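You operate a simulated robot arm through the tools that you are given. There is no shell and no other tool.

You run a simulated robot arm. Do the job below in one go: nothing can be reset, and whatever is moved stays where it is left.

JOB
Wipe the rack's deck dry, then switch on the main, the earth-fault switch and breakers 1, 2 and 6.
Fine: main, then earth-fault switch, then breakers; the other breakers stay off; put the pad back. What is to be rubbed or washed off counts as gone when no trace of it is left.
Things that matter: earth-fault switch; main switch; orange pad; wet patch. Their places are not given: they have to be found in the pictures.

Only the result counts: the job must be done as asked and must still hold three seconds after the hand-in. Knocking over, shifting, dropping, spilling or breaking anything else fails it.

ROBOT AND FRAMES
A 6-joint arm with a two-finger gripper, fixed in place. Base frame: the origin is at the foot of the arm, x ahead of it, y to its left, z up. Lengths are in m, angles in degrees, forces in N, time in s.
Its first joint turns from -166.0 to 166.0 degrees. Payload 2.45 kg.
The TCP is the grasp point between the finger pads, 0.02 m short of the fingertips. In the tool frame z runs along the fingers and y along their closing line. Largest opening 0.14 m; the body of the gripper starts 0.168 m behind the TCP.
Orientation is told as [roll, pitch, yaw] about the base's x, y, z axes, in that order, counted from this pose: with the fingers straight down and closing along the base's y, the tool's x points along the base's -x, its y along +y and its z along -z.

CONTROLS
- The arm moves only by the tool step_arm. Its argument "deltas" is one flat list of numbers, 7 for each row, row after row: the shift along the tool's x, y, z in m, then the turn, a rotation vector about the tool's x, y, z in degrees, then the closure in counts, from 0 (fully open) to 255 (shut). In form: [dx, dy, dz, ax, ay, az, gripper, dx, dy, dz, ax, ay, az, gripper, ...]. A call has 1 to 20 rows; each row shifts and turns the commanded pose from where the row before left it, along the tool's axes as they then stand. A row lasts 0.2 s, in which the tool goes at most 0.05 m and 8.6 degrees; a call with a longer step from one row to the next is refused whole, and so is a gripper value outside its range. Where a pose cannot be reached the arm comes as near as it can. A force on the tool above 60 N (or 10 N above the force at the start of the call, whichever is more), or a blocked arm, ends the call early, and 0.2 s more pass. The fingers move at their own pace (about 0.045 m/s each) and stop on an object; they squeeze with about 32 N. The grip force told is the motor's: it shows also when the fingers shut on nothing. Time passes only in rows, and 0.2 s behind the last, so rows that do not move let the fingers close. The reply holds the time, the measured pose of the TCP, the force on the tool along the base axes, the opening and the grip force, in the units named above and with some noise, with the torque about the TCP (base axes, N m) and any sound that the robot's microphone picked up.
- Cameras (640 x 400 px; columns grow to the right, rows downward): "scene" is fixed at [0.0502, 0.4993, 1.5563]; the picture's right is [-0.11, -0.99, 0.00], its down [-0.42, 0.05, -0.90] and it looks along [0.90, -0.10, -0.43] (base axes); focal length 371 px, centre (320, 200). "wrist" rides on the gripper at [0.078, 0.011, -0.209] in the tool frame; the picture's right is [-0.14, 0.99, 0.00], its down [-0.92, -0.13, -0.37] and it looks along [-0.37, -0.05, 0.93] (tool axes); focal length 280 px, centre (320, 200).
- grab_frame(camera): a new picture of that camera. No time passes.
- measure_at(camera, pixels): for up to 12 pixels [column, row] of the newest picture of that camera ("zoom" is the newest enlarged one), the place [x, y, z] in the base frame of the surface seen there, good to about 0.002 m. No time passes.
- inspect(camera, box): a new picture of the part [left, top, right, bottom] of that camera's present view, enlarged. No time passes.
- sign_off(): hands the job in; it is judged then, once.

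Unless the task says otherwise, let go and move clear before handing in.

The tools are called after "Request:" as name(argument=value, ...) on one line, values as JSON. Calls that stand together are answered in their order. step_arm: Moves the arm, as the interface text tells. Its arguments: {"type":"object","properties":{"deltas":{"type":"array","items":{"type":"number"}}},"required":["deltas"]} The other tools are called the same way: grab_frame (camera) takes a picture; measure_at (camera, pixels) gives the place of the surface under pixels of a picture; inspect (camera, box) takes an enlarged picture of a part of a camera's view; sign_off () hands the job in.

At the start:

```text
clock: 0.0
tcp_pos: [0.5045, 0.2553, 1.4064]
orientation: [0.1, 0.0, -0.1]
force: [0.4, -0.1, 0.2]
moment: [0.02, -0.02, 0.02]
opening: 0.14
grasp_force: 0.1
```

scene: 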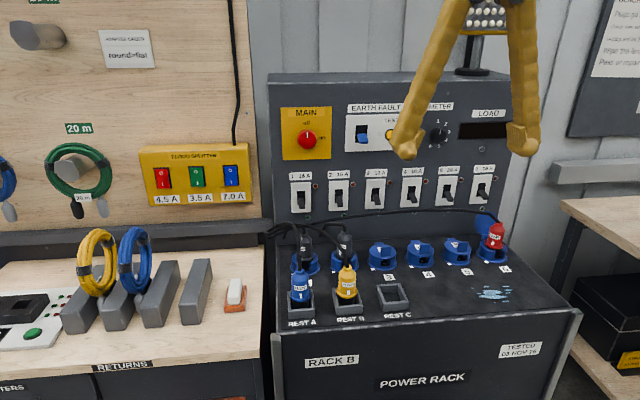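
wrist: 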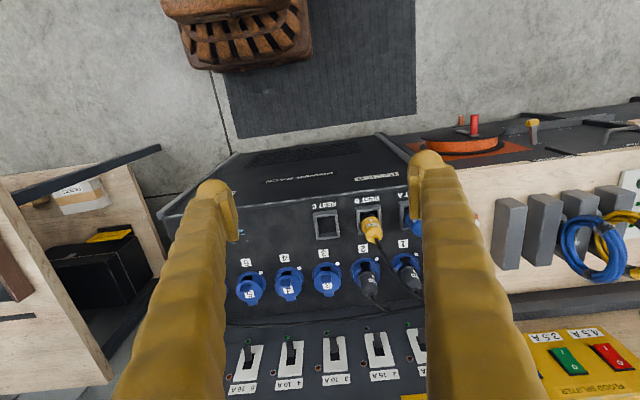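

The scene picture shows the rack with main (about 307,140), earth-fault switch (about 362,133), breakers in a row near y=190, a wet patch near (494,293), and an orange-based pad near (235,293). I'll take enlarged views to find details.

Request:
inspect(camera="scene", box=[265, 70, 525, 232])

Request:
inspect(camera="scene", box=[180, 220, 560, 400])

```text
2.46 times, centred on (395, 151) of scene
```

zoom: 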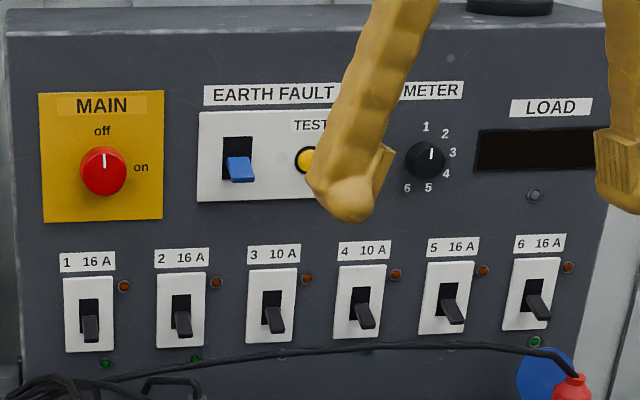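

```text
1.68 times, centred on (370, 310) of scene
```

zoom: 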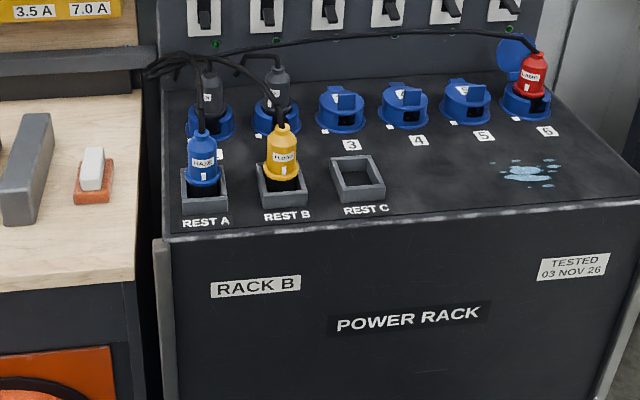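

The main is a rotary knob with "off" at top and "on" to the right; the breaker levers all point down. I'll read the wall note at the right, look at the pad, and measure the key places.

Request:
inspect(camera="scene", box=[540, 0, 640, 140])

Request:
inspect(camera="scene", box=[190, 250, 280, 330])

Request:
measure_at(camera="scene", pixels=[[307, 139], [285, 155], [328, 112], [362, 137], [301, 206], [338, 204], [376, 202], [411, 200], [448, 198], [482, 194], [435, 135], [320, 180]])

Request:
measure_at(camera="scene", pixels=[[494, 293], [478, 291], [512, 293], [494, 286], [494, 300], [235, 290], [235, 306], [230, 310], [243, 310], [450, 290], [540, 300], [247, 330]])

```text
2.86 times, centred on (590, 70) of scene
```

zoom: 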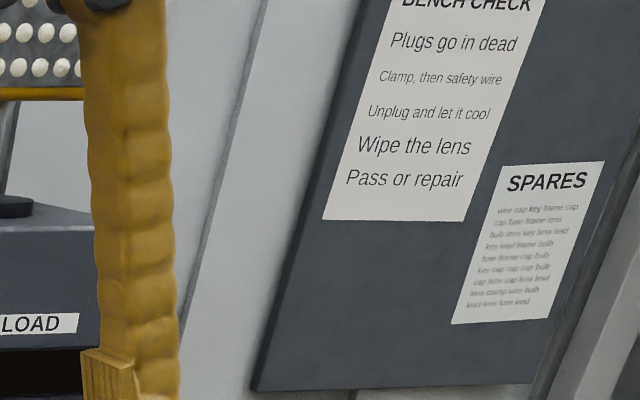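

```text
5.00 times, centred on (235, 290) of scene
```

zoom: 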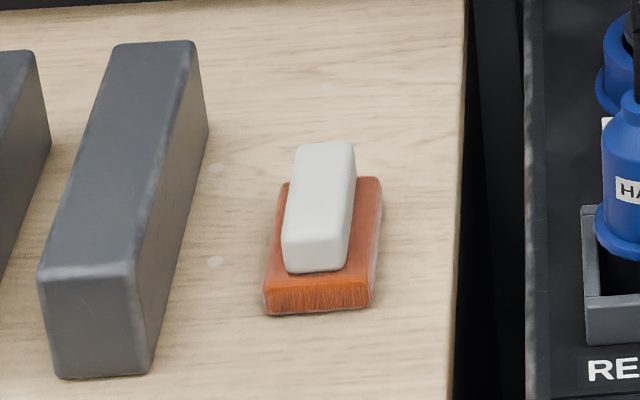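

```text
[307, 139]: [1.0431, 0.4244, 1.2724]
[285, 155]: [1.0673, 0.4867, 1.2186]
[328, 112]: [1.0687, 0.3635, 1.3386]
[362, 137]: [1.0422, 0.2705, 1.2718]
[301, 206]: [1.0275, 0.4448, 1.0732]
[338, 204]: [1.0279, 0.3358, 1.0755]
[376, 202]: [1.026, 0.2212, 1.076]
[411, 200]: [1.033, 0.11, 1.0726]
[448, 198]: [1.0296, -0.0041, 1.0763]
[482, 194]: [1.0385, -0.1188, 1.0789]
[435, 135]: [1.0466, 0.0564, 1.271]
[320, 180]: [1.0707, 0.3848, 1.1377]
```

```text
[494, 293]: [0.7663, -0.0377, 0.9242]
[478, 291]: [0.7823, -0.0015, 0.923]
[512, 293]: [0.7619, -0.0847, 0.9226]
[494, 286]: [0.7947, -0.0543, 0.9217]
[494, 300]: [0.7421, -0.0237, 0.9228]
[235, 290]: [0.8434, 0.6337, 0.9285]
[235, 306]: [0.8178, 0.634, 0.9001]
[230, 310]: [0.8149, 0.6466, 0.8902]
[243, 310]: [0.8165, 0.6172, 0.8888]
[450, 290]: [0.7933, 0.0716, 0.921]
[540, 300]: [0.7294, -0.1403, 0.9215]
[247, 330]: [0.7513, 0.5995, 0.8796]
```

The pad is a white handle on an orange base at the bench, and the wet patch lies around (0.766,-0.04,0.922). I'll measure the pad's outline in an enlarged view.

Request:
inspect(camera="scene", box=[215, 270, 263, 320])

```text
8.00 times, centred on (239, 295) of scene
```

zoom: 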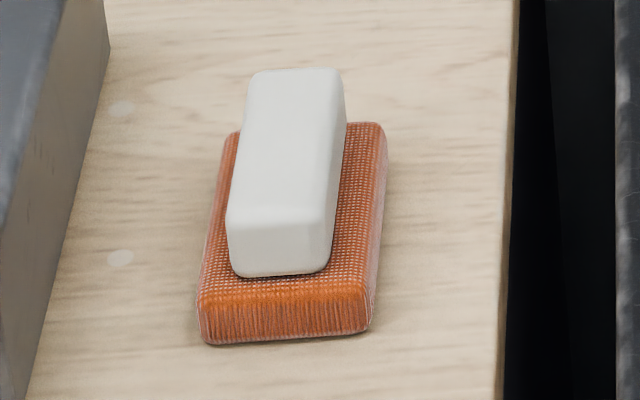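

Request:
measure_at(camera="zoom", pixels=[[255, 85], [335, 85], [235, 205], [325, 210], [240, 262], [318, 265], [205, 298], [362, 290], [230, 140], [380, 130], [210, 338], [360, 328]])

Request:
measure_at(camera="zoom", pixels=[[120, 110], [120, 258], [100, 60], [60, 260], [290, 140], [280, 250], [515, 100], [500, 350], [450, 200], [160, 200], [290, 75], [285, 205]])

```text
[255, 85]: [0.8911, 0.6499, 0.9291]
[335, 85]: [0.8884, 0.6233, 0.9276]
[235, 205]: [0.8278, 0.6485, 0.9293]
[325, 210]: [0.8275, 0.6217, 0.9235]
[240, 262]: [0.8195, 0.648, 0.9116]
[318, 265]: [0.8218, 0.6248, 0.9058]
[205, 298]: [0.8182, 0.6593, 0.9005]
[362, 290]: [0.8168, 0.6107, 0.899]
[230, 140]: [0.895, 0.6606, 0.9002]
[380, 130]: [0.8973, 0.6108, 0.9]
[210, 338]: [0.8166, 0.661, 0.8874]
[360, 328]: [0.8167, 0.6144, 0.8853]
```

```text
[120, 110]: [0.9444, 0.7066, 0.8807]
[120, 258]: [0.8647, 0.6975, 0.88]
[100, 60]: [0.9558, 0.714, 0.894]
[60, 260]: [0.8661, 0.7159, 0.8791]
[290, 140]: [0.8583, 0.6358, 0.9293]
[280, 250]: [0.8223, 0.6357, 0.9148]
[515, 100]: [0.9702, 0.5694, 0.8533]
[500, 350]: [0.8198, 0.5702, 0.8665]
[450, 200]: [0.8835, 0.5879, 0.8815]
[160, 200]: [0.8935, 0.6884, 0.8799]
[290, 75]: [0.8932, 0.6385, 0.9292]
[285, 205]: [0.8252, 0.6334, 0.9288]
```

The pad is axis-aligned: handle x 0.82–0.895, y 0.622–0.650, top z 0.929; base x 0.816–0.90, y 0.61–0.661, bottom z 0.88. It lies 1.07 m from the base axis, so I'll tilt the tool 30° outward and move above it with partly closed fingers.

Request:
step_arm(deltas=[0, 0, 0, 0, -7.5, 0, 60, 0, 0, 0, 0, -7.5, 0, 110, 0, 0, 0, 0, -7.5, 0, 110, 0, 0, 0, 0, -7.5, 0, 110, -0.01059, 0.03455, 0.02709, 0, 0, 0, 110, -0.01059, 0.03455, 0.02709, 0, 0, 0, 110, -0.01059, 0.03455, 0.02709, 0, 0, 0, 110, -0.01059, 0.03455, 0.02709, 0, 0, 0, 110, -0.01059, 0.03455, 0.02709, 0, 0, 0, 110, -0.01059, 0.03455, 0.02709, 0, 0, 0, 110, -0.01059, 0.03455, 0.02709, 0, 0, 0, 110, -0.01059, 0.03455, 0.02709, 0, 0, 0, 110, -0.01059, 0.03455, 0.02709, 0, 0, 0, 110, -0.01059, 0.03455, 0.02709, 0, 0, 0, 110, -0.01059, 0.03455, 0.02709, 0, 0, 0, 110])

```text
clock: 3.2
tcp_pos: [0.756, 0.6344, 1.2086]
orientation: [0.1, -30.0, 0.0]
force: [1.1, 0.0, 1.2]
moment: [0.04, 0.05, 0.01]
opening: 0.0796
grasp_force: 0.1
```

The arm is at (0.756,0.634,1.209) tilted 30°. I'll look at both views before descending.

Request:
grab_frame(camera="scene")

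Request:
grab_frame(camera="wrist")

```text
taken
```

scene: 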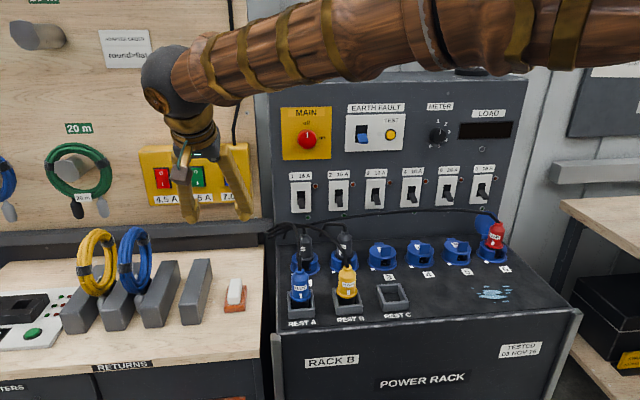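

```text
taken
```

wrist: 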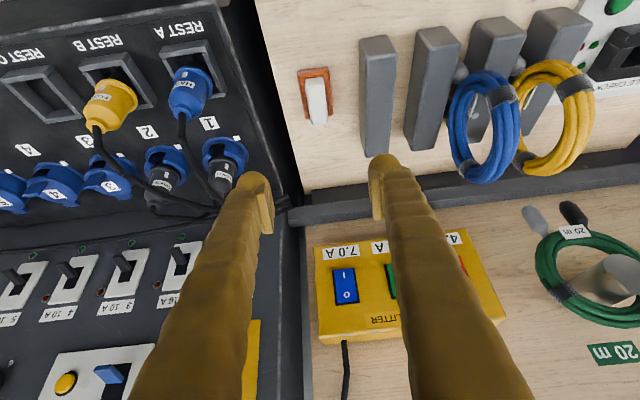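

The wrist picture shows the pad (316,97) next to a grey block (378,95). I'll measure the block and surroundings for clearance.

Request:
measure_at(camera="wrist", pixels=[[316, 97], [378, 50], [378, 140], [362, 95], [303, 80], [330, 85], [303, 122], [395, 270], [300, 210], [311, 82], [325, 82], [312, 122]])

Request:
measure_at(camera="scene", pixels=[[197, 265], [207, 270], [200, 315], [195, 150], [195, 195], [150, 225], [300, 268], [343, 280], [494, 235], [304, 240], [345, 245], [491, 250]])

```text
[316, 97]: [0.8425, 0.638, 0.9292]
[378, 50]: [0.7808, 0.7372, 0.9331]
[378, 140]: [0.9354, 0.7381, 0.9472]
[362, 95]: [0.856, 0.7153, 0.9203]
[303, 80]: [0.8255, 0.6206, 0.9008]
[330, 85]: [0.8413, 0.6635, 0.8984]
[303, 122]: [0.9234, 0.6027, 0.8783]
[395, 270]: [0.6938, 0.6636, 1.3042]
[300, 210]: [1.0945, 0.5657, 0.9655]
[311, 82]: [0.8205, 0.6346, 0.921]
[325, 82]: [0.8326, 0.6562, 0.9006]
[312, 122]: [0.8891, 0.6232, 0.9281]
```

```text
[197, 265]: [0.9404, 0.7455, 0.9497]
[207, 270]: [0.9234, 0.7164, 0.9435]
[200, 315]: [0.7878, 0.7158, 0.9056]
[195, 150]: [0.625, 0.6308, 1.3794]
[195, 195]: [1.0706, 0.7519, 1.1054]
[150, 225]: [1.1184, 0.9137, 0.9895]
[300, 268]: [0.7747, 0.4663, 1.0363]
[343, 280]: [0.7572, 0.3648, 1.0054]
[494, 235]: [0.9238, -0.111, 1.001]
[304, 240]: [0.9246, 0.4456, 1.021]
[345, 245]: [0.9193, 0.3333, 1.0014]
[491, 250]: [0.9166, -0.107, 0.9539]
```

Pad centre is (0.857,0.636); the grey block starts at y=0.715, so fingers with about 0.08 opening clear. I'll go to above the pad.

Request:
step_arm(deltas=[-0.0037, 0.0004, 0.0426, 0, 0, 0, 115, -0.0037, 0.0004, 0.0426, 0, 0, 0, 115, -0.0037, 0.0004, 0.0426, 0, 0, 0, 115, -0.0037, 0.0004, 0.0426, 0, 0, 0, 115, 0.0138, 0, 0.0239, 0, 0, 0, 115, 0.0138, 0, 0.0239, 0, 0, 0, 115, 0.0138, 0, 0.0239, 0, 0, 0, 115])

Request:
grab_frame(camera="wrist")

```text
clock: 4.8
tcp_pos: [0.8547, 0.6378, 0.9835]
orientation: [0.2, -30.2, -0.1]
force: [0.0, 0.5, 0.0]
moment: [0.02, 0.03, -0.03]
opening: 0.0771
grasp_force: 0.0
```

```text
taken
```

wrist: 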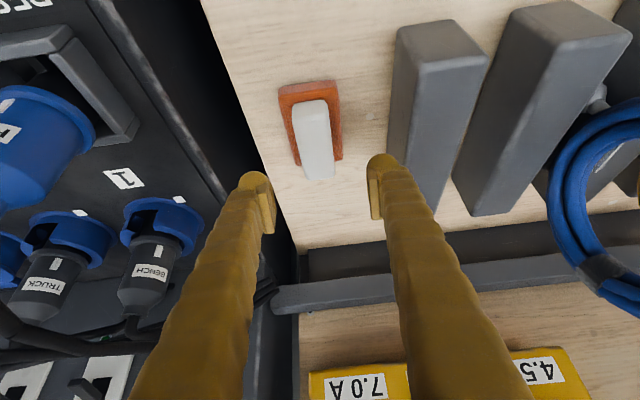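

The fingers straddle the pad's handle at measured (0.8547,0.6378,0.9835). I'll lower to z≈0.931 and close.

Request:
step_arm(deltas=[0.0088, -0.0005, 0.0152, 0, 0, 0, 115, 0.0088, -0.0005, 0.0152, 0, 0, 0, 115, 0.0088, 0, 0.0152, 0, 0, 0, 115, 0, 0, 0, 0, 0, 0, 115])

Request:
grab_frame(camera="wrist")

Request:
inspect(camera="scene", box=[180, 230, 300, 330])

```text
clock: 5.8
tcp_pos: [0.8541, 0.6377, 0.9319]
orientation: [0.0, -30.1, -0.1]
force: [0.6, -0.4, -0.1]
moment: [-0.02, -0.02, -0.02]
opening: 0.0769
grasp_force: 0.1
```

```text
taken
```

wrist: 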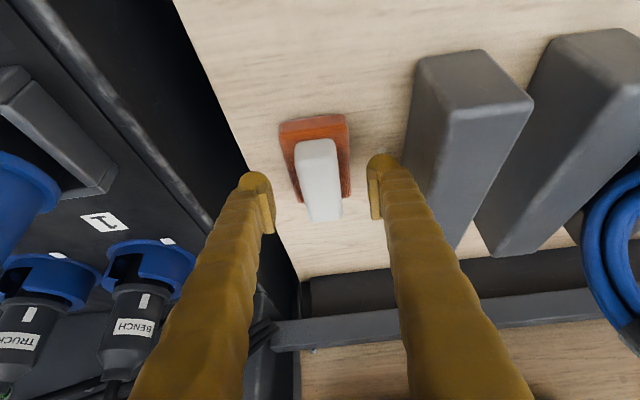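

```text
4.00 times, centred on (240, 280) of scene
```

zoom: 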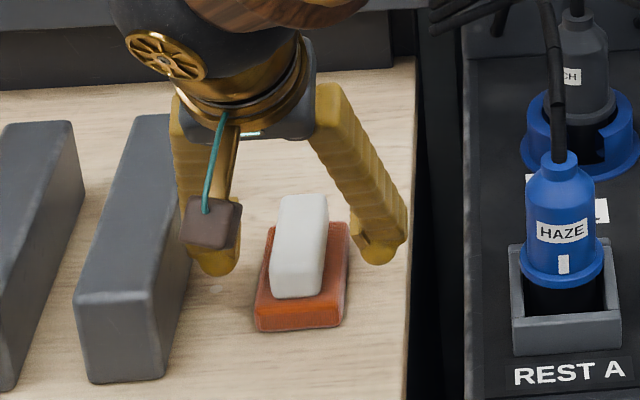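

The fingers are around the handle at z≈0.932 with nothing touched. I'll close on it.

Request:
step_arm(deltas=[0, 0, 0, 0, 0, 0, 180, 0, 0, 0, 0, 0, 0, 220, 0, 0, 0, 0, 0, 0, 255, 0, 0, 0, 0, 0, 0, 255, 0, 0, 0, 0, 0, 0, 255, 0, 0, 0, 0, 0, 0, 255])

Request:
grab_frame(camera="wrist")

```text
clock: 7.2
tcp_pos: [0.8538, 0.6373, 0.9328]
orientation: [0.0, -30.0, 0.0]
force: [-0.5, 0.3, 0.4]
moment: [0.02, 0.01, 0.02]
opening: 0.0306
grasp_force: 32.4
```

```text
taken
```

wrist: 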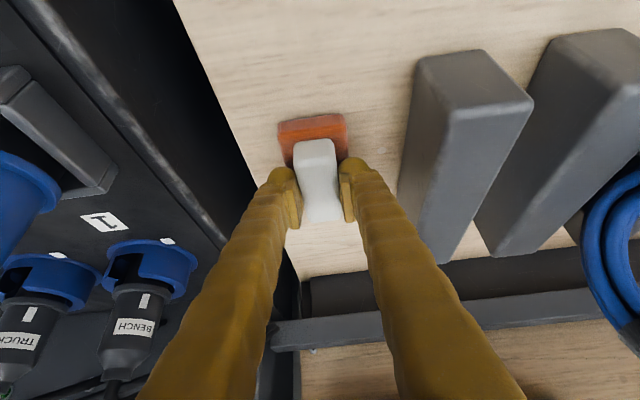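

The handle is gripped (opening 0.031, 32 N). TCP sits 0.052 above the pad's bottom. I'll lift straight up by 0.25 m.

Request:
step_arm(deltas=[-0.005, 0, -0.00866, 0, 0, 0, 255, -0.0208, 0, -0.0361, 0, 0, 0, 255, -0.0208, 0, -0.0361, 0, 0, 0, 255, -0.0208, 0, -0.0361, 0, 0, 0, 255, -0.0208, 0, -0.0361, 0, 0, 0, 255, -0.0208, 0, -0.0361, 0, 0, 0, 255, -0.0158, 0, -0.0274, 0, 0, 0, 255])

Request:
grab_frame(camera="wrist")

Request:
grab_frame(camera="scene")

```text
clock: 8.8
tcp_pos: [0.8516, 0.6385, 1.1816]
orientation: [0.1, -30.0, -0.2]
force: [-0.3, 0.7, -0.1]
moment: [0.0, -0.04, -0.03]
opening: 0.0
grasp_force: 29.9
```

```text
taken
```

wrist: 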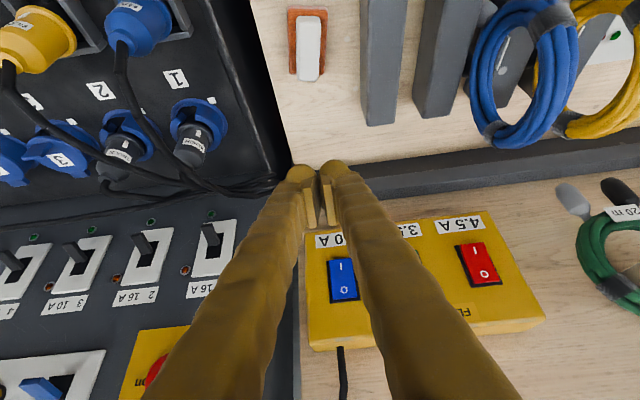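

```text
taken
```

scene: 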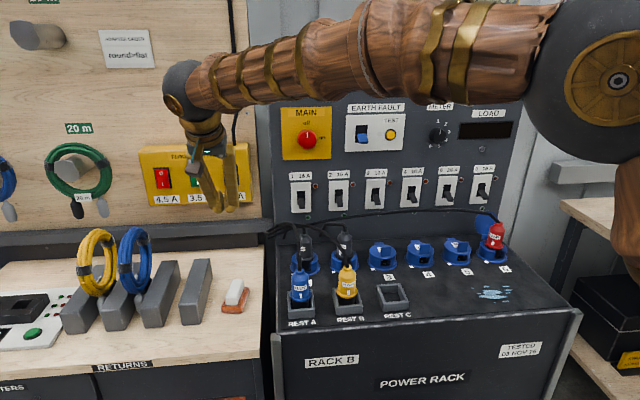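

The fingers shut to 0.0 on the way up: the handle slipped out and the pad stayed on the bench (wrist pixel 307,45). I'll measure the finger pads and the pad's current place to grip deeper.

Request:
inspect(camera="wrist", box=[270, 145, 370, 245])

Request:
measure_at(camera="wrist", pixels=[[307, 198], [308, 222], [329, 198], [332, 222], [300, 170], [336, 166], [293, 60], [307, 45], [293, 25], [315, 25], [304, 75], [318, 20]])

Request:
inspect(camera="scene", box=[205, 260, 265, 320])

```text
4.00 times, centred on (320, 195) of wrist
```

zoom: 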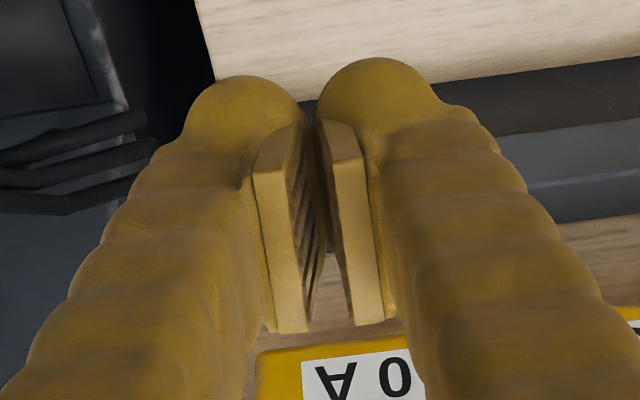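

```text
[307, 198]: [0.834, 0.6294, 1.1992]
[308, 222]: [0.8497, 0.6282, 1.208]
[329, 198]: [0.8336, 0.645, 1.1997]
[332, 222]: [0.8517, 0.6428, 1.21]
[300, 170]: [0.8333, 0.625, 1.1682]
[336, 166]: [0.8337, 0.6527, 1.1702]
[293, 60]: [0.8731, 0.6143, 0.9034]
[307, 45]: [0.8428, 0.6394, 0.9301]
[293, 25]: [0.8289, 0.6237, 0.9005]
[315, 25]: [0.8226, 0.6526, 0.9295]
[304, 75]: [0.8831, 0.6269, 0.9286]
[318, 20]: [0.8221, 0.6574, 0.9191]
```

```text
6.67 times, centred on (235, 290) of scene
```

zoom: 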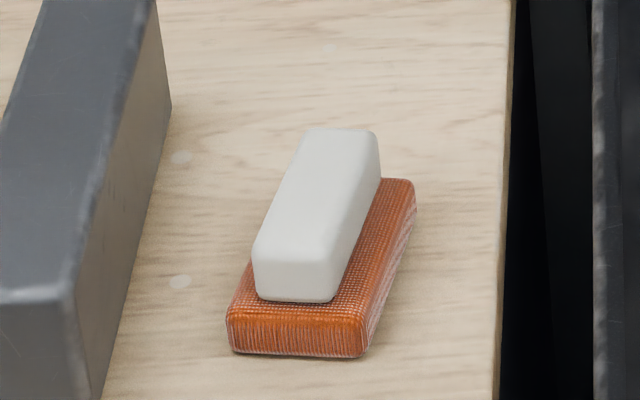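

The pad has turned a little (yaw) but is otherwise in place. I'll measure its corners in this enlarged view.

Request:
measure_at(camera="zoom", pixels=[[308, 138], [372, 140], [262, 245], [335, 245], [330, 180], [300, 210], [410, 190], [232, 310], [358, 320], [236, 345], [362, 350], [300, 262]])

Request:
inspect(camera="wrist", box=[285, 160, 355, 240])

```text
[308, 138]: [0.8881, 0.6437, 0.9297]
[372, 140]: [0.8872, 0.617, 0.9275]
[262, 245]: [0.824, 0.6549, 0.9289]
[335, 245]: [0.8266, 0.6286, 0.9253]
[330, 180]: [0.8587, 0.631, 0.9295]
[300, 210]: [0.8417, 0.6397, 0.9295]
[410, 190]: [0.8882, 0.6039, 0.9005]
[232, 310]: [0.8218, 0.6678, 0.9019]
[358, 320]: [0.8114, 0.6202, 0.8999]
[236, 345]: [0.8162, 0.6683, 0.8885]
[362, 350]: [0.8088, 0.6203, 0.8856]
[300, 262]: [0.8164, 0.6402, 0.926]
```

```text
5.00 times, centred on (320, 200) of wrist
```

zoom: 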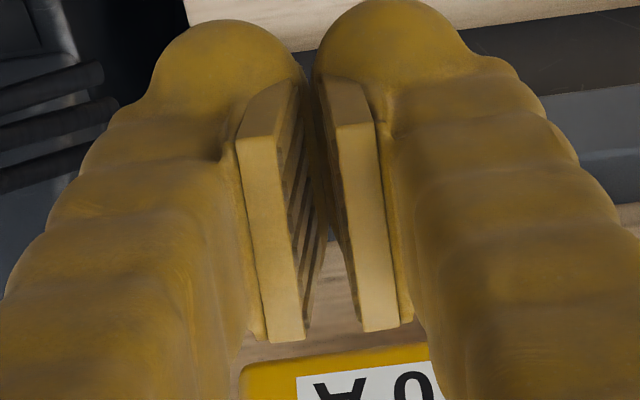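

Request:
measure_at(camera="zoom", pixels=[[243, 150], [268, 110], [285, 85], [290, 92], [275, 135], [295, 335], [270, 335], [225, 35], [335, 85], [365, 120], [385, 325], [310, 310]])

```text
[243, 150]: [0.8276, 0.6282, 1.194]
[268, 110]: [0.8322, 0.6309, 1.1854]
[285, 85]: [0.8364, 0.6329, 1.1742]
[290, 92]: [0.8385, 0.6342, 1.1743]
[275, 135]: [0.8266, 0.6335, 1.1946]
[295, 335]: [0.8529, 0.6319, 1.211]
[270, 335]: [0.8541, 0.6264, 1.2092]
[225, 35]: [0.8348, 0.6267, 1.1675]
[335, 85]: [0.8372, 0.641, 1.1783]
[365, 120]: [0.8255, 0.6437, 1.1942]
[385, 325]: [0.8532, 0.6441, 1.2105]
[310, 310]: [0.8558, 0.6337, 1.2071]
```

The finger blocks end about at the TCP, so last time only the handle's rounded top edge was gripped. The pad centre is still (0.857,0.636), now yawed about -10°. I'll open, yaw to match, reduce the tilt to 15° and come down to z≈1.0 to check the reach.

Request:
step_arm(deltas=[0, 0, 0, 2.5, 0, 4.33, 115, 0, 0, 0, 2.5, 0, 4.33, 115, 0, 0, 0, 0, 7.5, 0, 115, 0, 0, 0, 0, 7.5, 0, 115, 0.0104, -0.0004, 0.0438, 0, 0, 0, 115, 0.0104, -0.0004, 0.0438, 0, 0, 0, 115, 0.0104, -0.0004, 0.0438, 0, 0, 0, 115, 0.0104, -0.0004, 0.0438, 0, 0, 0, 115, 0, 0, 0, 0, 0, 0, 115])

Request:
grab_frame(camera="wrist")

```text
clock: 10.8
tcp_pos: [0.8583, 0.6346, 1.0016]
orientation: [0.1, -15.0, -10.0]
force: [-0.2, -0.7, 0.8]
moment: [-0.01, 0.02, 0.02]
opening: 0.077
grasp_force: 0.1
```

```text
taken
```

wrist: 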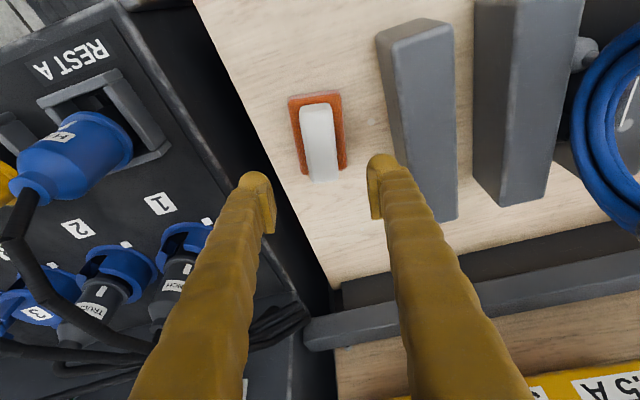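

The pose at 15° tilt is reached exactly at (0.858,0.635,1.002) and the handle sits between the fingers (wrist 318,140). I'll go down to z≈0.928 and check the force.

Request:
step_arm(deltas=[0.00635, 0.0002, 0.0237, 0, 0, 0, 115, 0.00635, 0.0002, 0.0237, 0, 0, 0, 115, 0.00635, 0.0002, 0.0237, 0, 0, 0, 115, 0, 0, 0, 0, 0, 0, 115])

Request:
grab_frame(camera="wrist")

Request:
inspect(camera="scene", box=[195, 240, 275, 320])

```text
clock: 11.8
tcp_pos: [0.8583, 0.6365, 0.9284]
orientation: [0.1, -15.1, -10.0]
force: [0.7, 0.2, -0.1]
moment: [0.05, 0.02, -0.03]
opening: 0.0765
grasp_force: 0.1
```

```text
taken
```

wrist: 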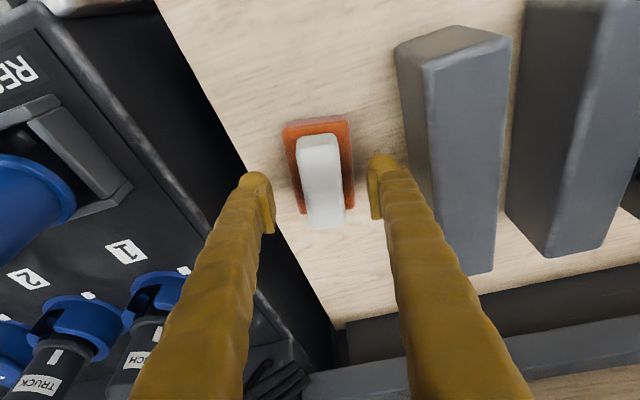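

```text
5.00 times, centred on (235, 280) of scene
```

zoom: 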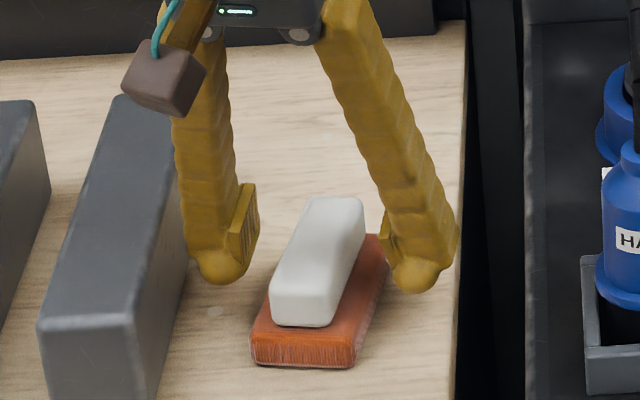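

No contact yet at z=0.9284. I'll go 3 mm lower and close, then check the grip before lifting.

Request:
step_arm(deltas=[0.0008, -0.0005, 0.0029, 0, 0, 0, 115, 0, 0, 0, 0, 0, 0, 180, 0, 0, 0, 0, 0, 0, 220, 0, 0, 0, 0, 0, 0, 255, 0, 0, 0, 0, 0, 0, 255, 0, 0, 0, 0, 0, 0, 255, 0, 0, 0, 0, 0, 0, 255])

Request:
grab_frame(camera="wrist")

Request:
inspect(camera="scene", box=[195, 240, 275, 320])

```text
clock: 13.4
tcp_pos: [0.8579, 0.6344, 0.9257]
orientation: [0.1, -15.0, -10.0]
force: [0.1, -0.6, 0.5]
moment: [0.01, -0.03, -0.01]
opening: 0.0306
grasp_force: 31.9
```

```text
taken
```

wrist: 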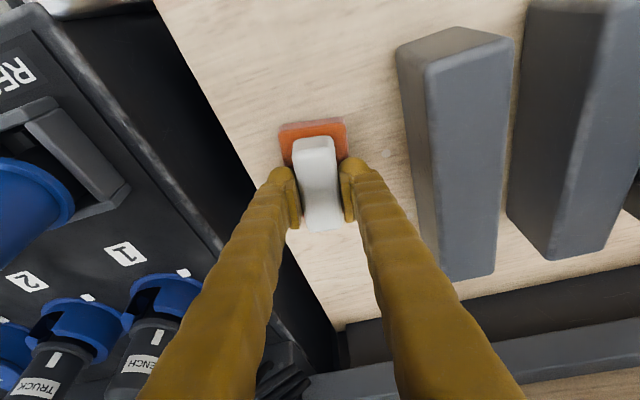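

```text
5.00 times, centred on (235, 280) of scene
```

zoom: 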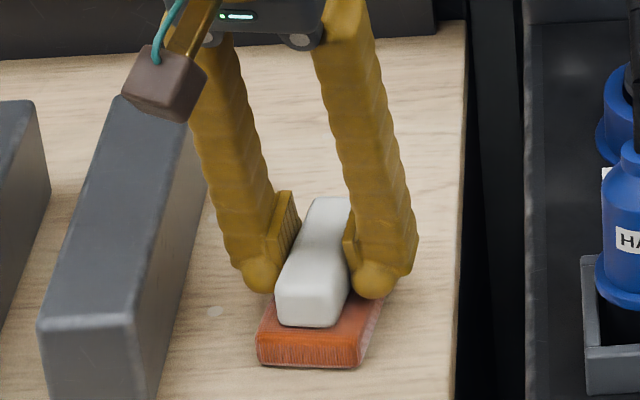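

Gripped again at opening 0.0306 with 32 N, deeper this time. I'll lift 2 cm slowly and check.

Request:
step_arm(deltas=[-0.0013, 0, -0.00483, 0, 0, 0, 255, -0.0013, 0, -0.00483, 0, 0, 0, 255, -0.0013, 0, -0.00483, 0, 0, 0, 255, -0.0013, 0, -0.00483, 0, 0, 0, 255])

Request:
inspect(camera="scene", box=[195, 240, 275, 320])

Request:
grab_frame(camera="wrist")

```text
clock: 14.4
tcp_pos: [0.8577, 0.6349, 0.9449]
orientation: [0.1, -15.0, -10.0]
force: [-0.1, -0.6, -0.2]
moment: [-0.01, -0.01, -0.01]
opening: 0.0308
grasp_force: 32.0
```

```text
5.00 times, centred on (235, 280) of scene
```

zoom: 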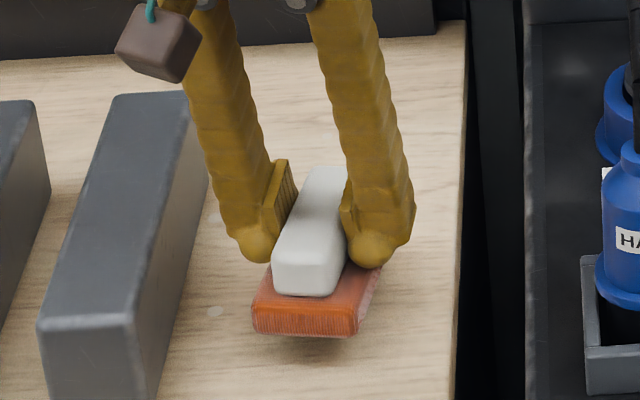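

```text
taken
```

wrist: 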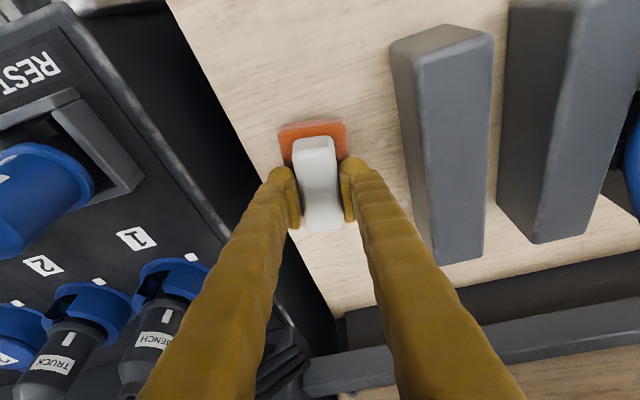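

The pad is in the air and follows the fingers. I'll lift it on to z≈1.2 gently.

Request:
step_arm(deltas=[-0.0033, 0, -0.0123, 0, 0, 0, 255, -0.0066, 0, -0.0246, 0, 0, 0, 255, -0.0066, 0, -0.0246, 0, 0, 0, 255, -0.0066, 0, -0.0246, 0, 0, 0, 255, -0.0066, 0, -0.0246, 0, 0, 0, 255, -0.0066, 0, -0.0246, 0, 0, 0, 255, -0.0066, 0, -0.0246, 0, 0, 0, 255, -0.0066, 0, -0.0246, 0, 0, 0, 255, -0.0066, 0, -0.0246, 0, 0, 0, 255, -0.0066, 0, -0.0246, 0, 0, 0, 255, -0.0033, 0, -0.0123, 0, 0, 0, 255])

Request:
inspect(camera="scene", box=[160, 120, 280, 240])

Request:
inspect(camera="scene", box=[440, 260, 560, 320])

```text
clock: 16.8
tcp_pos: [0.8586, 0.6322, 1.1999]
orientation: [0.0, -15.0, -10.0]
force: [0.1, -0.1, -0.6]
moment: [0.03, 0.06, 0.0]
opening: 0.0308
grasp_force: 32.5
```

```text
3.33 times, centred on (220, 180) of scene
```

zoom: 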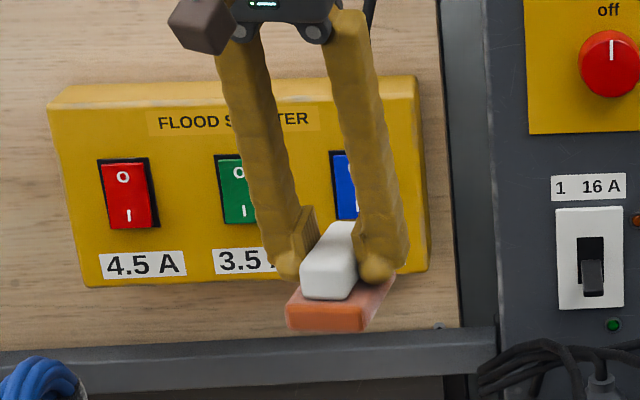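

```text
5.33 times, centred on (500, 290) of scene
```

zoom: 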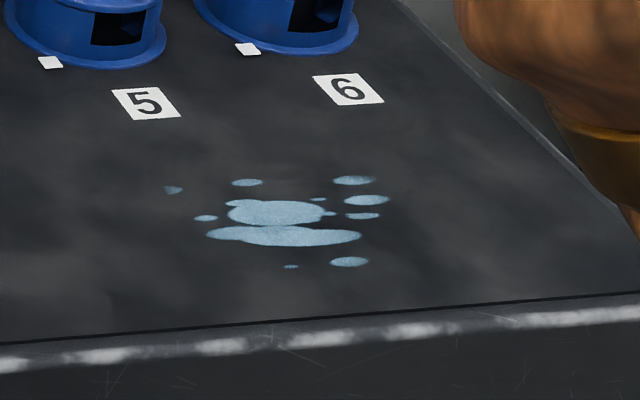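

The pad is held firmly at z=1.2. I'll measure the wet patch's outline in this enlarged picture (drops at 172,190; 367,200; 349,261; 247,182).

Request:
measure_at(camera="zoom", pixels=[[165, 190], [182, 190], [247, 179], [353, 176], [389, 200], [380, 215], [349, 267], [290, 268], [207, 236], [196, 218], [290, 245], [300, 330]])

Request:
measure_at(camera="scene", pixels=[[497, 262], [457, 262], [420, 268], [505, 303], [455, 308], [560, 300]])

Request:
measure_at(camera="scene", pixels=[[220, 204], [248, 216], [268, 217], [272, 204], [240, 218]])

```text
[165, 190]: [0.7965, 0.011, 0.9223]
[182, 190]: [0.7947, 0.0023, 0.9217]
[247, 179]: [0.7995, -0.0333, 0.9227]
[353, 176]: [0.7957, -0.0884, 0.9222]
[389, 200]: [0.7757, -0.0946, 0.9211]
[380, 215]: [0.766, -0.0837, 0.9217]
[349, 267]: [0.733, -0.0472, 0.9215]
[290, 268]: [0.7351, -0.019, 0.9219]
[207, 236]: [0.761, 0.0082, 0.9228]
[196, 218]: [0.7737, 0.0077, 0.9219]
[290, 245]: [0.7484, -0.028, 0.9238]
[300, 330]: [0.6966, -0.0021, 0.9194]
```

```text
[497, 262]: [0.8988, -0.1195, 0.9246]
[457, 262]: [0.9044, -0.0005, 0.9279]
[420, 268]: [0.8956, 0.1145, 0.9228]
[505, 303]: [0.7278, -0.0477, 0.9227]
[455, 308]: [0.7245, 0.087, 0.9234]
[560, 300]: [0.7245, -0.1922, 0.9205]
```

```text
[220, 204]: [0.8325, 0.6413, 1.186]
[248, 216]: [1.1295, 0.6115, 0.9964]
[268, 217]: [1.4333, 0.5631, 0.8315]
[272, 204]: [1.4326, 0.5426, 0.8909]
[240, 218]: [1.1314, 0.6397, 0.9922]
```

The patch spans x 0.733–0.80, y -0.095–0.011 on the deck at z=0.922. I'll turn the pad back to yaw 0 and carry it at z=1.2 over to above the patch's left end.

Request:
step_arm(deltas=[0, 0, 0, -1.294, 0, -4.83, 255, 0, 0, 0, -1.294, 0, -4.83, 255, 0.0032, -0.0215, -0.00086, 0, 0, 0, 255, 0.00639, -0.043, -0.00171, 0, 0, 0, 255, 0.00639, -0.043, -0.00171, 0, 0, 0, 255, 0.00639, -0.043, -0.00171, 0, 0, 0, 255, 0.00639, -0.043, -0.00171, 0, 0, 0, 255, 0.00639, -0.043, -0.00171, 0, 0, 0, 255, 0.00639, -0.043, -0.00171, 0, 0, 0, 255, 0.00639, -0.043, -0.00171, 0, 0, 0, 255, 0.00639, -0.043, -0.00171, 0, 0, 0, 255, 0.00639, -0.043, -0.00171, 0, 0, 0, 255, 0.00639, -0.043, -0.00171, 0, 0, 0, 255, 0.00639, -0.043, -0.00171, 0, 0, 0, 255, 0.00639, -0.043, -0.00171, 0, 0, 0, 255, 0.00639, -0.043, -0.00171, 0, 0, 0, 255, 0.0032, -0.0215, -0.00086, 0, 0, 0, 255])

Request:
grab_frame(camera="wrist")

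Request:
grab_frame(camera="scene")

```text
clock: 20.4
tcp_pos: [0.7659, 0.0322, 1.1967]
orientation: [0.1, -15.1, 0.0]
force: [-0.3, 0.3, -0.5]
moment: [0.03, 0.0, 0.03]
opening: 0.0306
grasp_force: 32.0
```

```text
taken
```

wrist: 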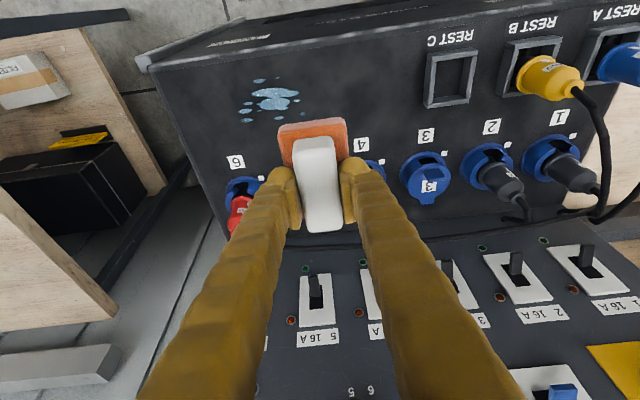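

```text
taken
```

scene: 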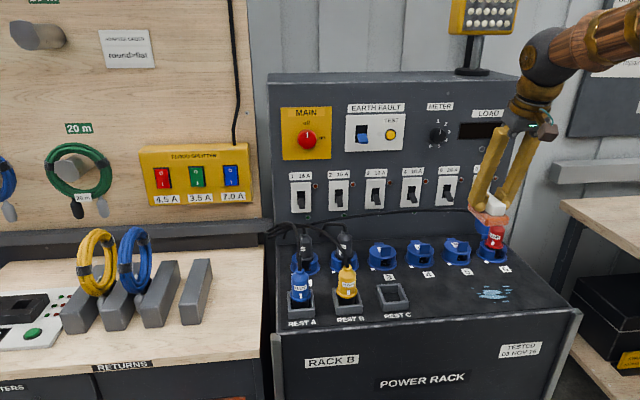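

The pad is over the deck near (0.766,0.032), held level. I'll descend to just above the deck (TCP z≈0.985).

Request:
step_arm(deltas=[0.00915, 0, 0.0341, 0, 0, 0, 255, 0.00915, 0, 0.0341, 0, 0, 0, 255, 0.00915, 0, 0.0341, 0, 0, 0, 255, 0.00915, 0, 0.0341, 0, 0, 0, 255, 0.00915, 0, 0.0341, 0, 0, 0, 255, 0.00915, 0, 0.0341, 0, 0, 0, 255])

Request:
inspect(camera="scene", box=[400, 200, 560, 330])

```text
clock: 21.8
tcp_pos: [0.7657, 0.0321, 0.9871]
orientation: [0.1, -15.1, 0.0]
force: [0.6, -0.9, -1.4]
moment: [-0.01, 0.03, 0.04]
opening: 0.0308
grasp_force: 32.0
```

```text
3.08 times, centred on (480, 265) of scene
```

zoom: 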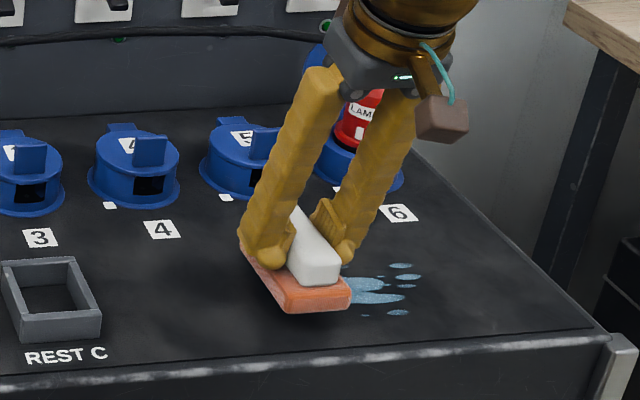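

The pad floats just above the deck. I'll lower it to about contact (TCP z≈0.969) and read the force.

Request:
step_arm(deltas=[0.0022, 0, 0.0082, 0, 0, 0, 255, 0.0022, 0, 0.0082, 0, 0, 0, 255, 0.0003, 0, 0.00097, 0, 0, 0, 255])

```text
clock: 22.6
tcp_pos: [0.7656, 0.0325, 0.9687]
orientation: [0.1, -15.2, 0.0]
force: [-0.5, 0.5, -0.5]
moment: [-0.02, 0.02, 0.0]
opening: 0.0305
grasp_force: 31.8
```

Request:
step_arm(deltas=[0.00026, 0, 0.00097, 0, 0, 0, 255, 0.00026, 0, 0.00097, 0, 0, 0, 255])

```text
clock: 23.2
tcp_pos: [0.7645, 0.0325, 0.9667]
orientation: [0.0, -15.0, 0.0]
force: [-0.2, 0.2, -0.4]
moment: [-0.03, -0.02, 0.0]
opening: 0.0307
grasp_force: 32.0
```

No contact force yet at z=0.9667; I'll lower by 1 mm steps further.

Request:
step_arm(deltas=[0.00026, 0, 0.00097, 0, 0, 0, 255])

Request:
step_arm(deltas=[0.00026, 0, 0.00097, 0, 0, 0, 255])

```text
clock: 23.6
tcp_pos: [0.7646, 0.0313, 0.9659]
orientation: [0.0, -15.0, 0.0]
force: [-0.1, -0.5, -1.0]
moment: [0.04, -0.02, -0.04]
opening: 0.0304
grasp_force: 31.9
```

```text
clock: 24.0
tcp_pos: [0.7655, 0.0321, 0.9652]
orientation: [0.1, -15.1, 0.0]
force: [-0.9, -1.6, 3.6]
moment: [-0.12, 0.19, 0.02]
opening: 0.0309
grasp_force: 32.4
```

Contact is felt (3.6 N up at z≈0.965). I'll press 1 mm more and do one sweep to the right across the patch and back.

Request:
step_arm(deltas=[0.0002, 0, 0.0008, 0, 0, 0, 255, 0, -0.01, 0, 0, 0, 0, 255, 0, -0.02, 0, 0, 0, 0, 255, 0, -0.02, 0, 0, 0, 0, 255, 0, -0.02, 0, 0, 0, 0, 255, 0, -0.02, 0, 0, 0, 0, 255, 0, -0.02, 0, 0, 0, 0, 255, 0, -0.02, 0, 0, 0, 0, 255, 0, -0.01, 0, 0, 0, 0, 255])

Request:
inspect(camera="scene", box=[400, 200, 560, 330])

Request:
grab_frame(camera="wrist")

```text
clock: 26.0
tcp_pos: [0.7657, -0.1074, 0.9642]
orientation: [0.2, -15.2, -0.1]
force: [-0.7, 5.7, 20.1]
moment: [0.02, -0.24, 0.03]
opening: 0.0307
grasp_force: 31.8
```

```text
3.08 times, centred on (480, 265) of scene
```

zoom: 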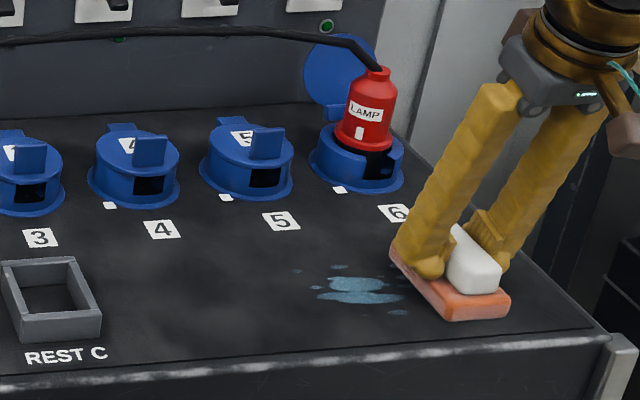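

```text
taken
```

wrist: 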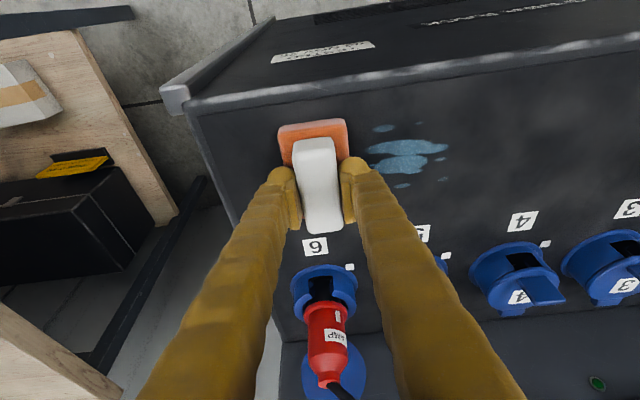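

The patch has faded after one pass (20 N pressing). I'll continue sweeping back and forth.

Request:
step_arm(deltas=[0, 0.01, 0, 0, 0, 0, 255, 0, 0.02, 0, 0, 0, 0, 255, 0, 0.02, 0, 0, 0, 0, 255, 0, 0.02, 0, 0, 0, 0, 255, 0, 0.02, 0, 0, 0, 0, 255, 0, 0.02, 0, 0, 0, 0, 255, 0, 0.02, 0, 0, 0, 0, 255, 0, 0.01, 0, 0, 0, 0, 255, 0, -0.01, 0, 0, 0, 0, 255, 0, -0.02, 0, 0, 0, 0, 255, 0, -0.02, 0, 0, 0, 0, 255, 0, -0.02, 0, 0, 0, 0, 255, 0, -0.02, 0, 0, 0, 0, 255, 0, -0.02, 0, 0, 0, 0, 255, 0, -0.02, 0, 0, 0, 0, 255, 0, -0.01, 0, 0, 0, 0, 255])

Request:
inspect(camera="scene", box=[440, 260, 560, 320])

```text
clock: 29.4
tcp_pos: [0.7638, -0.1076, 0.9637]
orientation: [0.1, -15.1, 0.0]
force: [-0.6, 3.8, 15.2]
moment: [0.03, 0.22, -0.1]
opening: 0.0306
grasp_force: 32.3
```

```text
5.33 times, centred on (500, 290) of scene
```

zoom: 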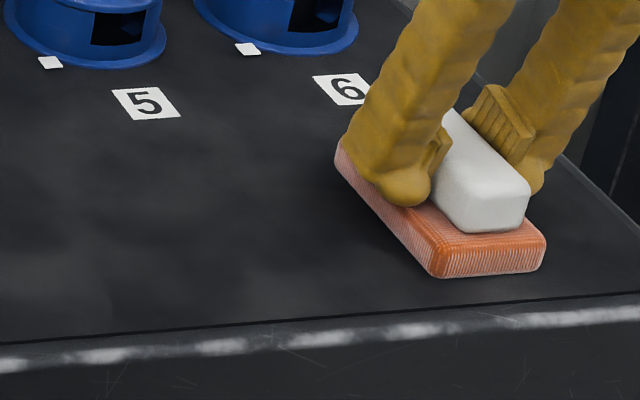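

The visible deck looks dry now. I'll make two more passes shifted by ±15 mm in x to be sure no traces remain at the edges.

Request:
step_arm(deltas=[-0.0145, 0, 0.0039, 0, 0, 0, 255, 0, 0.01, 0, 0, 0, 0, 255, 0, 0.02, 0, 0, 0, 0, 255, 0, 0.02, 0, 0, 0, 0, 255, 0, 0.02, 0, 0, 0, 0, 255, 0, 0.02, 0, 0, 0, 0, 255, 0, 0.02, 0, 0, 0, 0, 255, 0, 0.02, 0, 0, 0, 0, 255, 0, 0.01, 0, 0, 0, 0, 255, 0.0145, 0, -0.0039, 0, 0, 0, 255, 0.0145, 0, -0.0039, 0, 0, 0, 255, 0, -0.01, 0, 0, 0, 0, 255, 0, -0.02, 0, 0, 0, 0, 255, 0, -0.02, 0, 0, 0, 0, 255, 0, -0.02, 0, 0, 0, 0, 255, 0, -0.02, 0, 0, 0, 0, 255, 0, -0.02, 0, 0, 0, 0, 255, 0, -0.02, 0, 0, 0, 0, 255, 0, -0.01, 0, 0, 0, 0, 255])

Request:
grab_frame(camera="wrist")

```text
clock: 33.4
tcp_pos: [0.7509, -0.1081, 0.9642]
orientation: [0.1, -14.9, 0.0]
force: [-0.7, -0.4, -0.2]
moment: [-0.01, 0.02, 0.0]
opening: 0.0307
grasp_force: 31.9
```

```text
taken
```

wrist: 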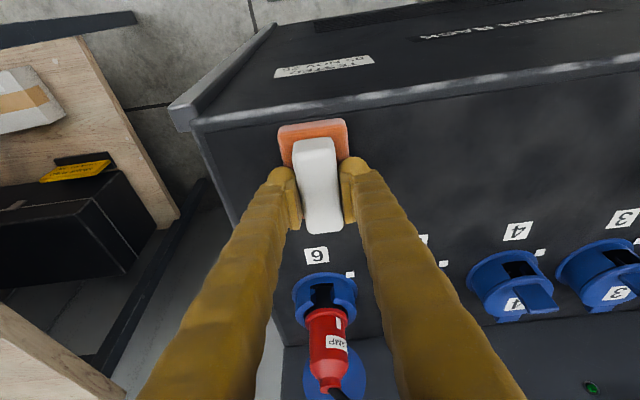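

Force has gone to zero on the last pass, but the deck looks clean. I'll lift up and inspect the deck and the pad.

Request:
step_arm(deltas=[-0.005, 0, -0.0189, 0, 0, 0, 255, -0.0101, 0, -0.0378, 0, 0, 0, 255, -0.0101, 0, -0.0378, 0, 0, 0, 255, -0.0101, 0, -0.0378, 0, 0, 0, 255, -0.0101, 0, -0.0378, 0, 0, 0, 255, -0.0101, 0, -0.0378, 0, 0, 0, 255, -0.005, 0, -0.0189, 0, 0, 0, 255])

Request:
inspect(camera="scene", box=[440, 260, 560, 320])

Request:
grab_frame(camera="wrist")

Request:
inspect(camera="scene", box=[470, 270, 530, 308])

```text
clock: 35.0
tcp_pos: [0.7486, -0.1068, 1.1991]
orientation: [0.1, -15.0, -0.2]
force: [-0.3, -0.5, -0.6]
moment: [-0.01, -0.02, -0.01]
opening: 0.0306
grasp_force: 32.2
```

```text
5.33 times, centred on (500, 290) of scene
```

zoom: 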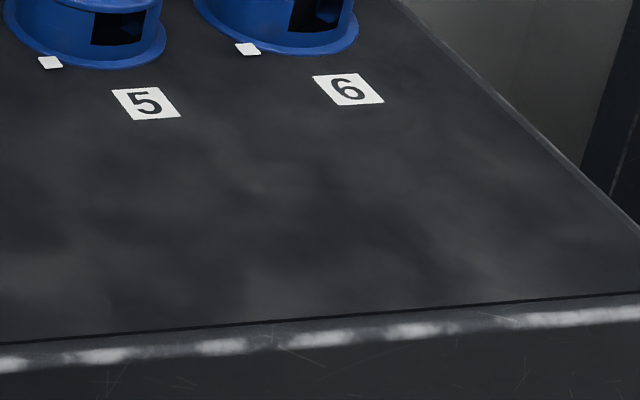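

```text
taken
```

wrist: 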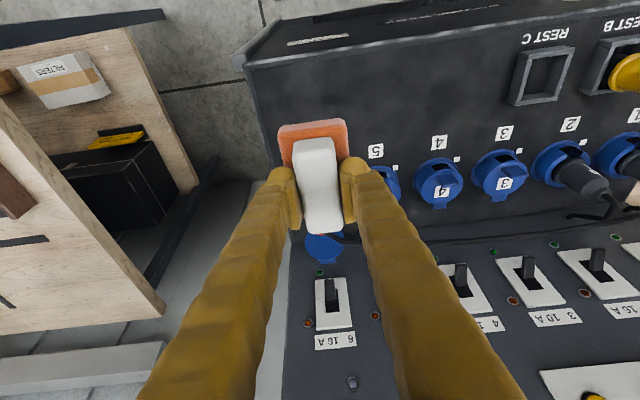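

```text
10.53 times, centred on (500, 289) of scene
```

zoom: 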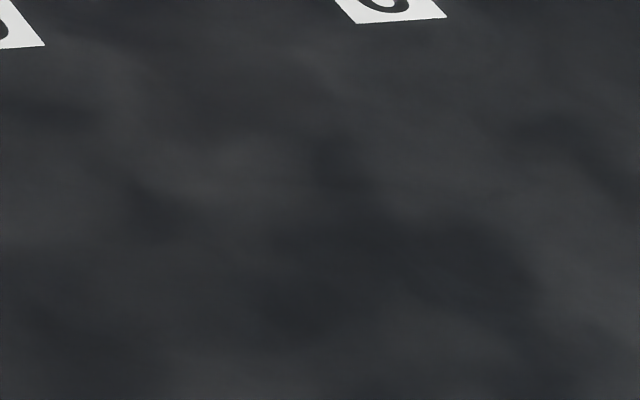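

The deck shows no trace of water at 10x. To be thorough I'll make a few more pressed passes, since the last one had lost contact; I'll go back down near (0.768,-0.107).

Request:
step_arm(deltas=[0.00668, 0, 0.0396, 0, 0, 0, 255, 0.00668, 0, 0.0396, 0, 0, 0, 255, 0.00668, 0, 0.0396, 0, 0, 0, 255, 0.00668, 0, 0.0396, 0, 0, 0, 255, 0.00668, 0, 0.0396, 0, 0, 0, 255, 0.00388, 0, 0.0145, 0, 0, 0, 255, 0.00388, 0, 0.0145, 0, 0, 0, 255, 0, 0, 0, 0, 0, 0, 255])

```text
clock: 36.8
tcp_pos: [0.768, -0.1084, 0.9684]
orientation: [0.2, -15.0, 0.1]
force: [-0.4, 0.0, -0.4]
moment: [0.01, -0.01, -0.01]
opening: 0.0307
grasp_force: 32.0
```

I'm 3–4 mm above the pressing height with no force. I'll lower to z≈0.9645.

Request:
step_arm(deltas=[0.00052, 0, 0.00193, 0, 0, 0, 255, 0.00052, 0, 0.00193, 0, 0, 0, 255])

```text
clock: 37.4
tcp_pos: [0.7671, -0.1079, 0.9638]
orientation: [0.2, -15.2, 0.0]
force: [0.2, 0.6, -0.8]
moment: [0.0, 0.04, 0.02]
opening: 0.0305
grasp_force: 32.0
```

Request:
step_arm(deltas=[0.00026, 0, 0.00097, 0, 0, 0, 255])

Request:
step_arm(deltas=[0.00013, 0, 0.0005, 0, 0, 0, 255])

```text
clock: 37.8
tcp_pos: [0.768, -0.1072, 0.9624]
orientation: [0.1, -15.1, 0.0]
force: [-3.6, 0.2, 12.1]
moment: [-0.01, 0.73, -0.02]
opening: 0.0307
grasp_force: 32.3
```

```text
clock: 38.2
tcp_pos: [0.7695, -0.1083, 0.9641]
orientation: [0.1, -15.1, 0.0]
force: [-5.3, 4.4, 17.2]
moment: [0.07, 0.56, -0.06]
opening: 0.0305
grasp_force: 31.7
```

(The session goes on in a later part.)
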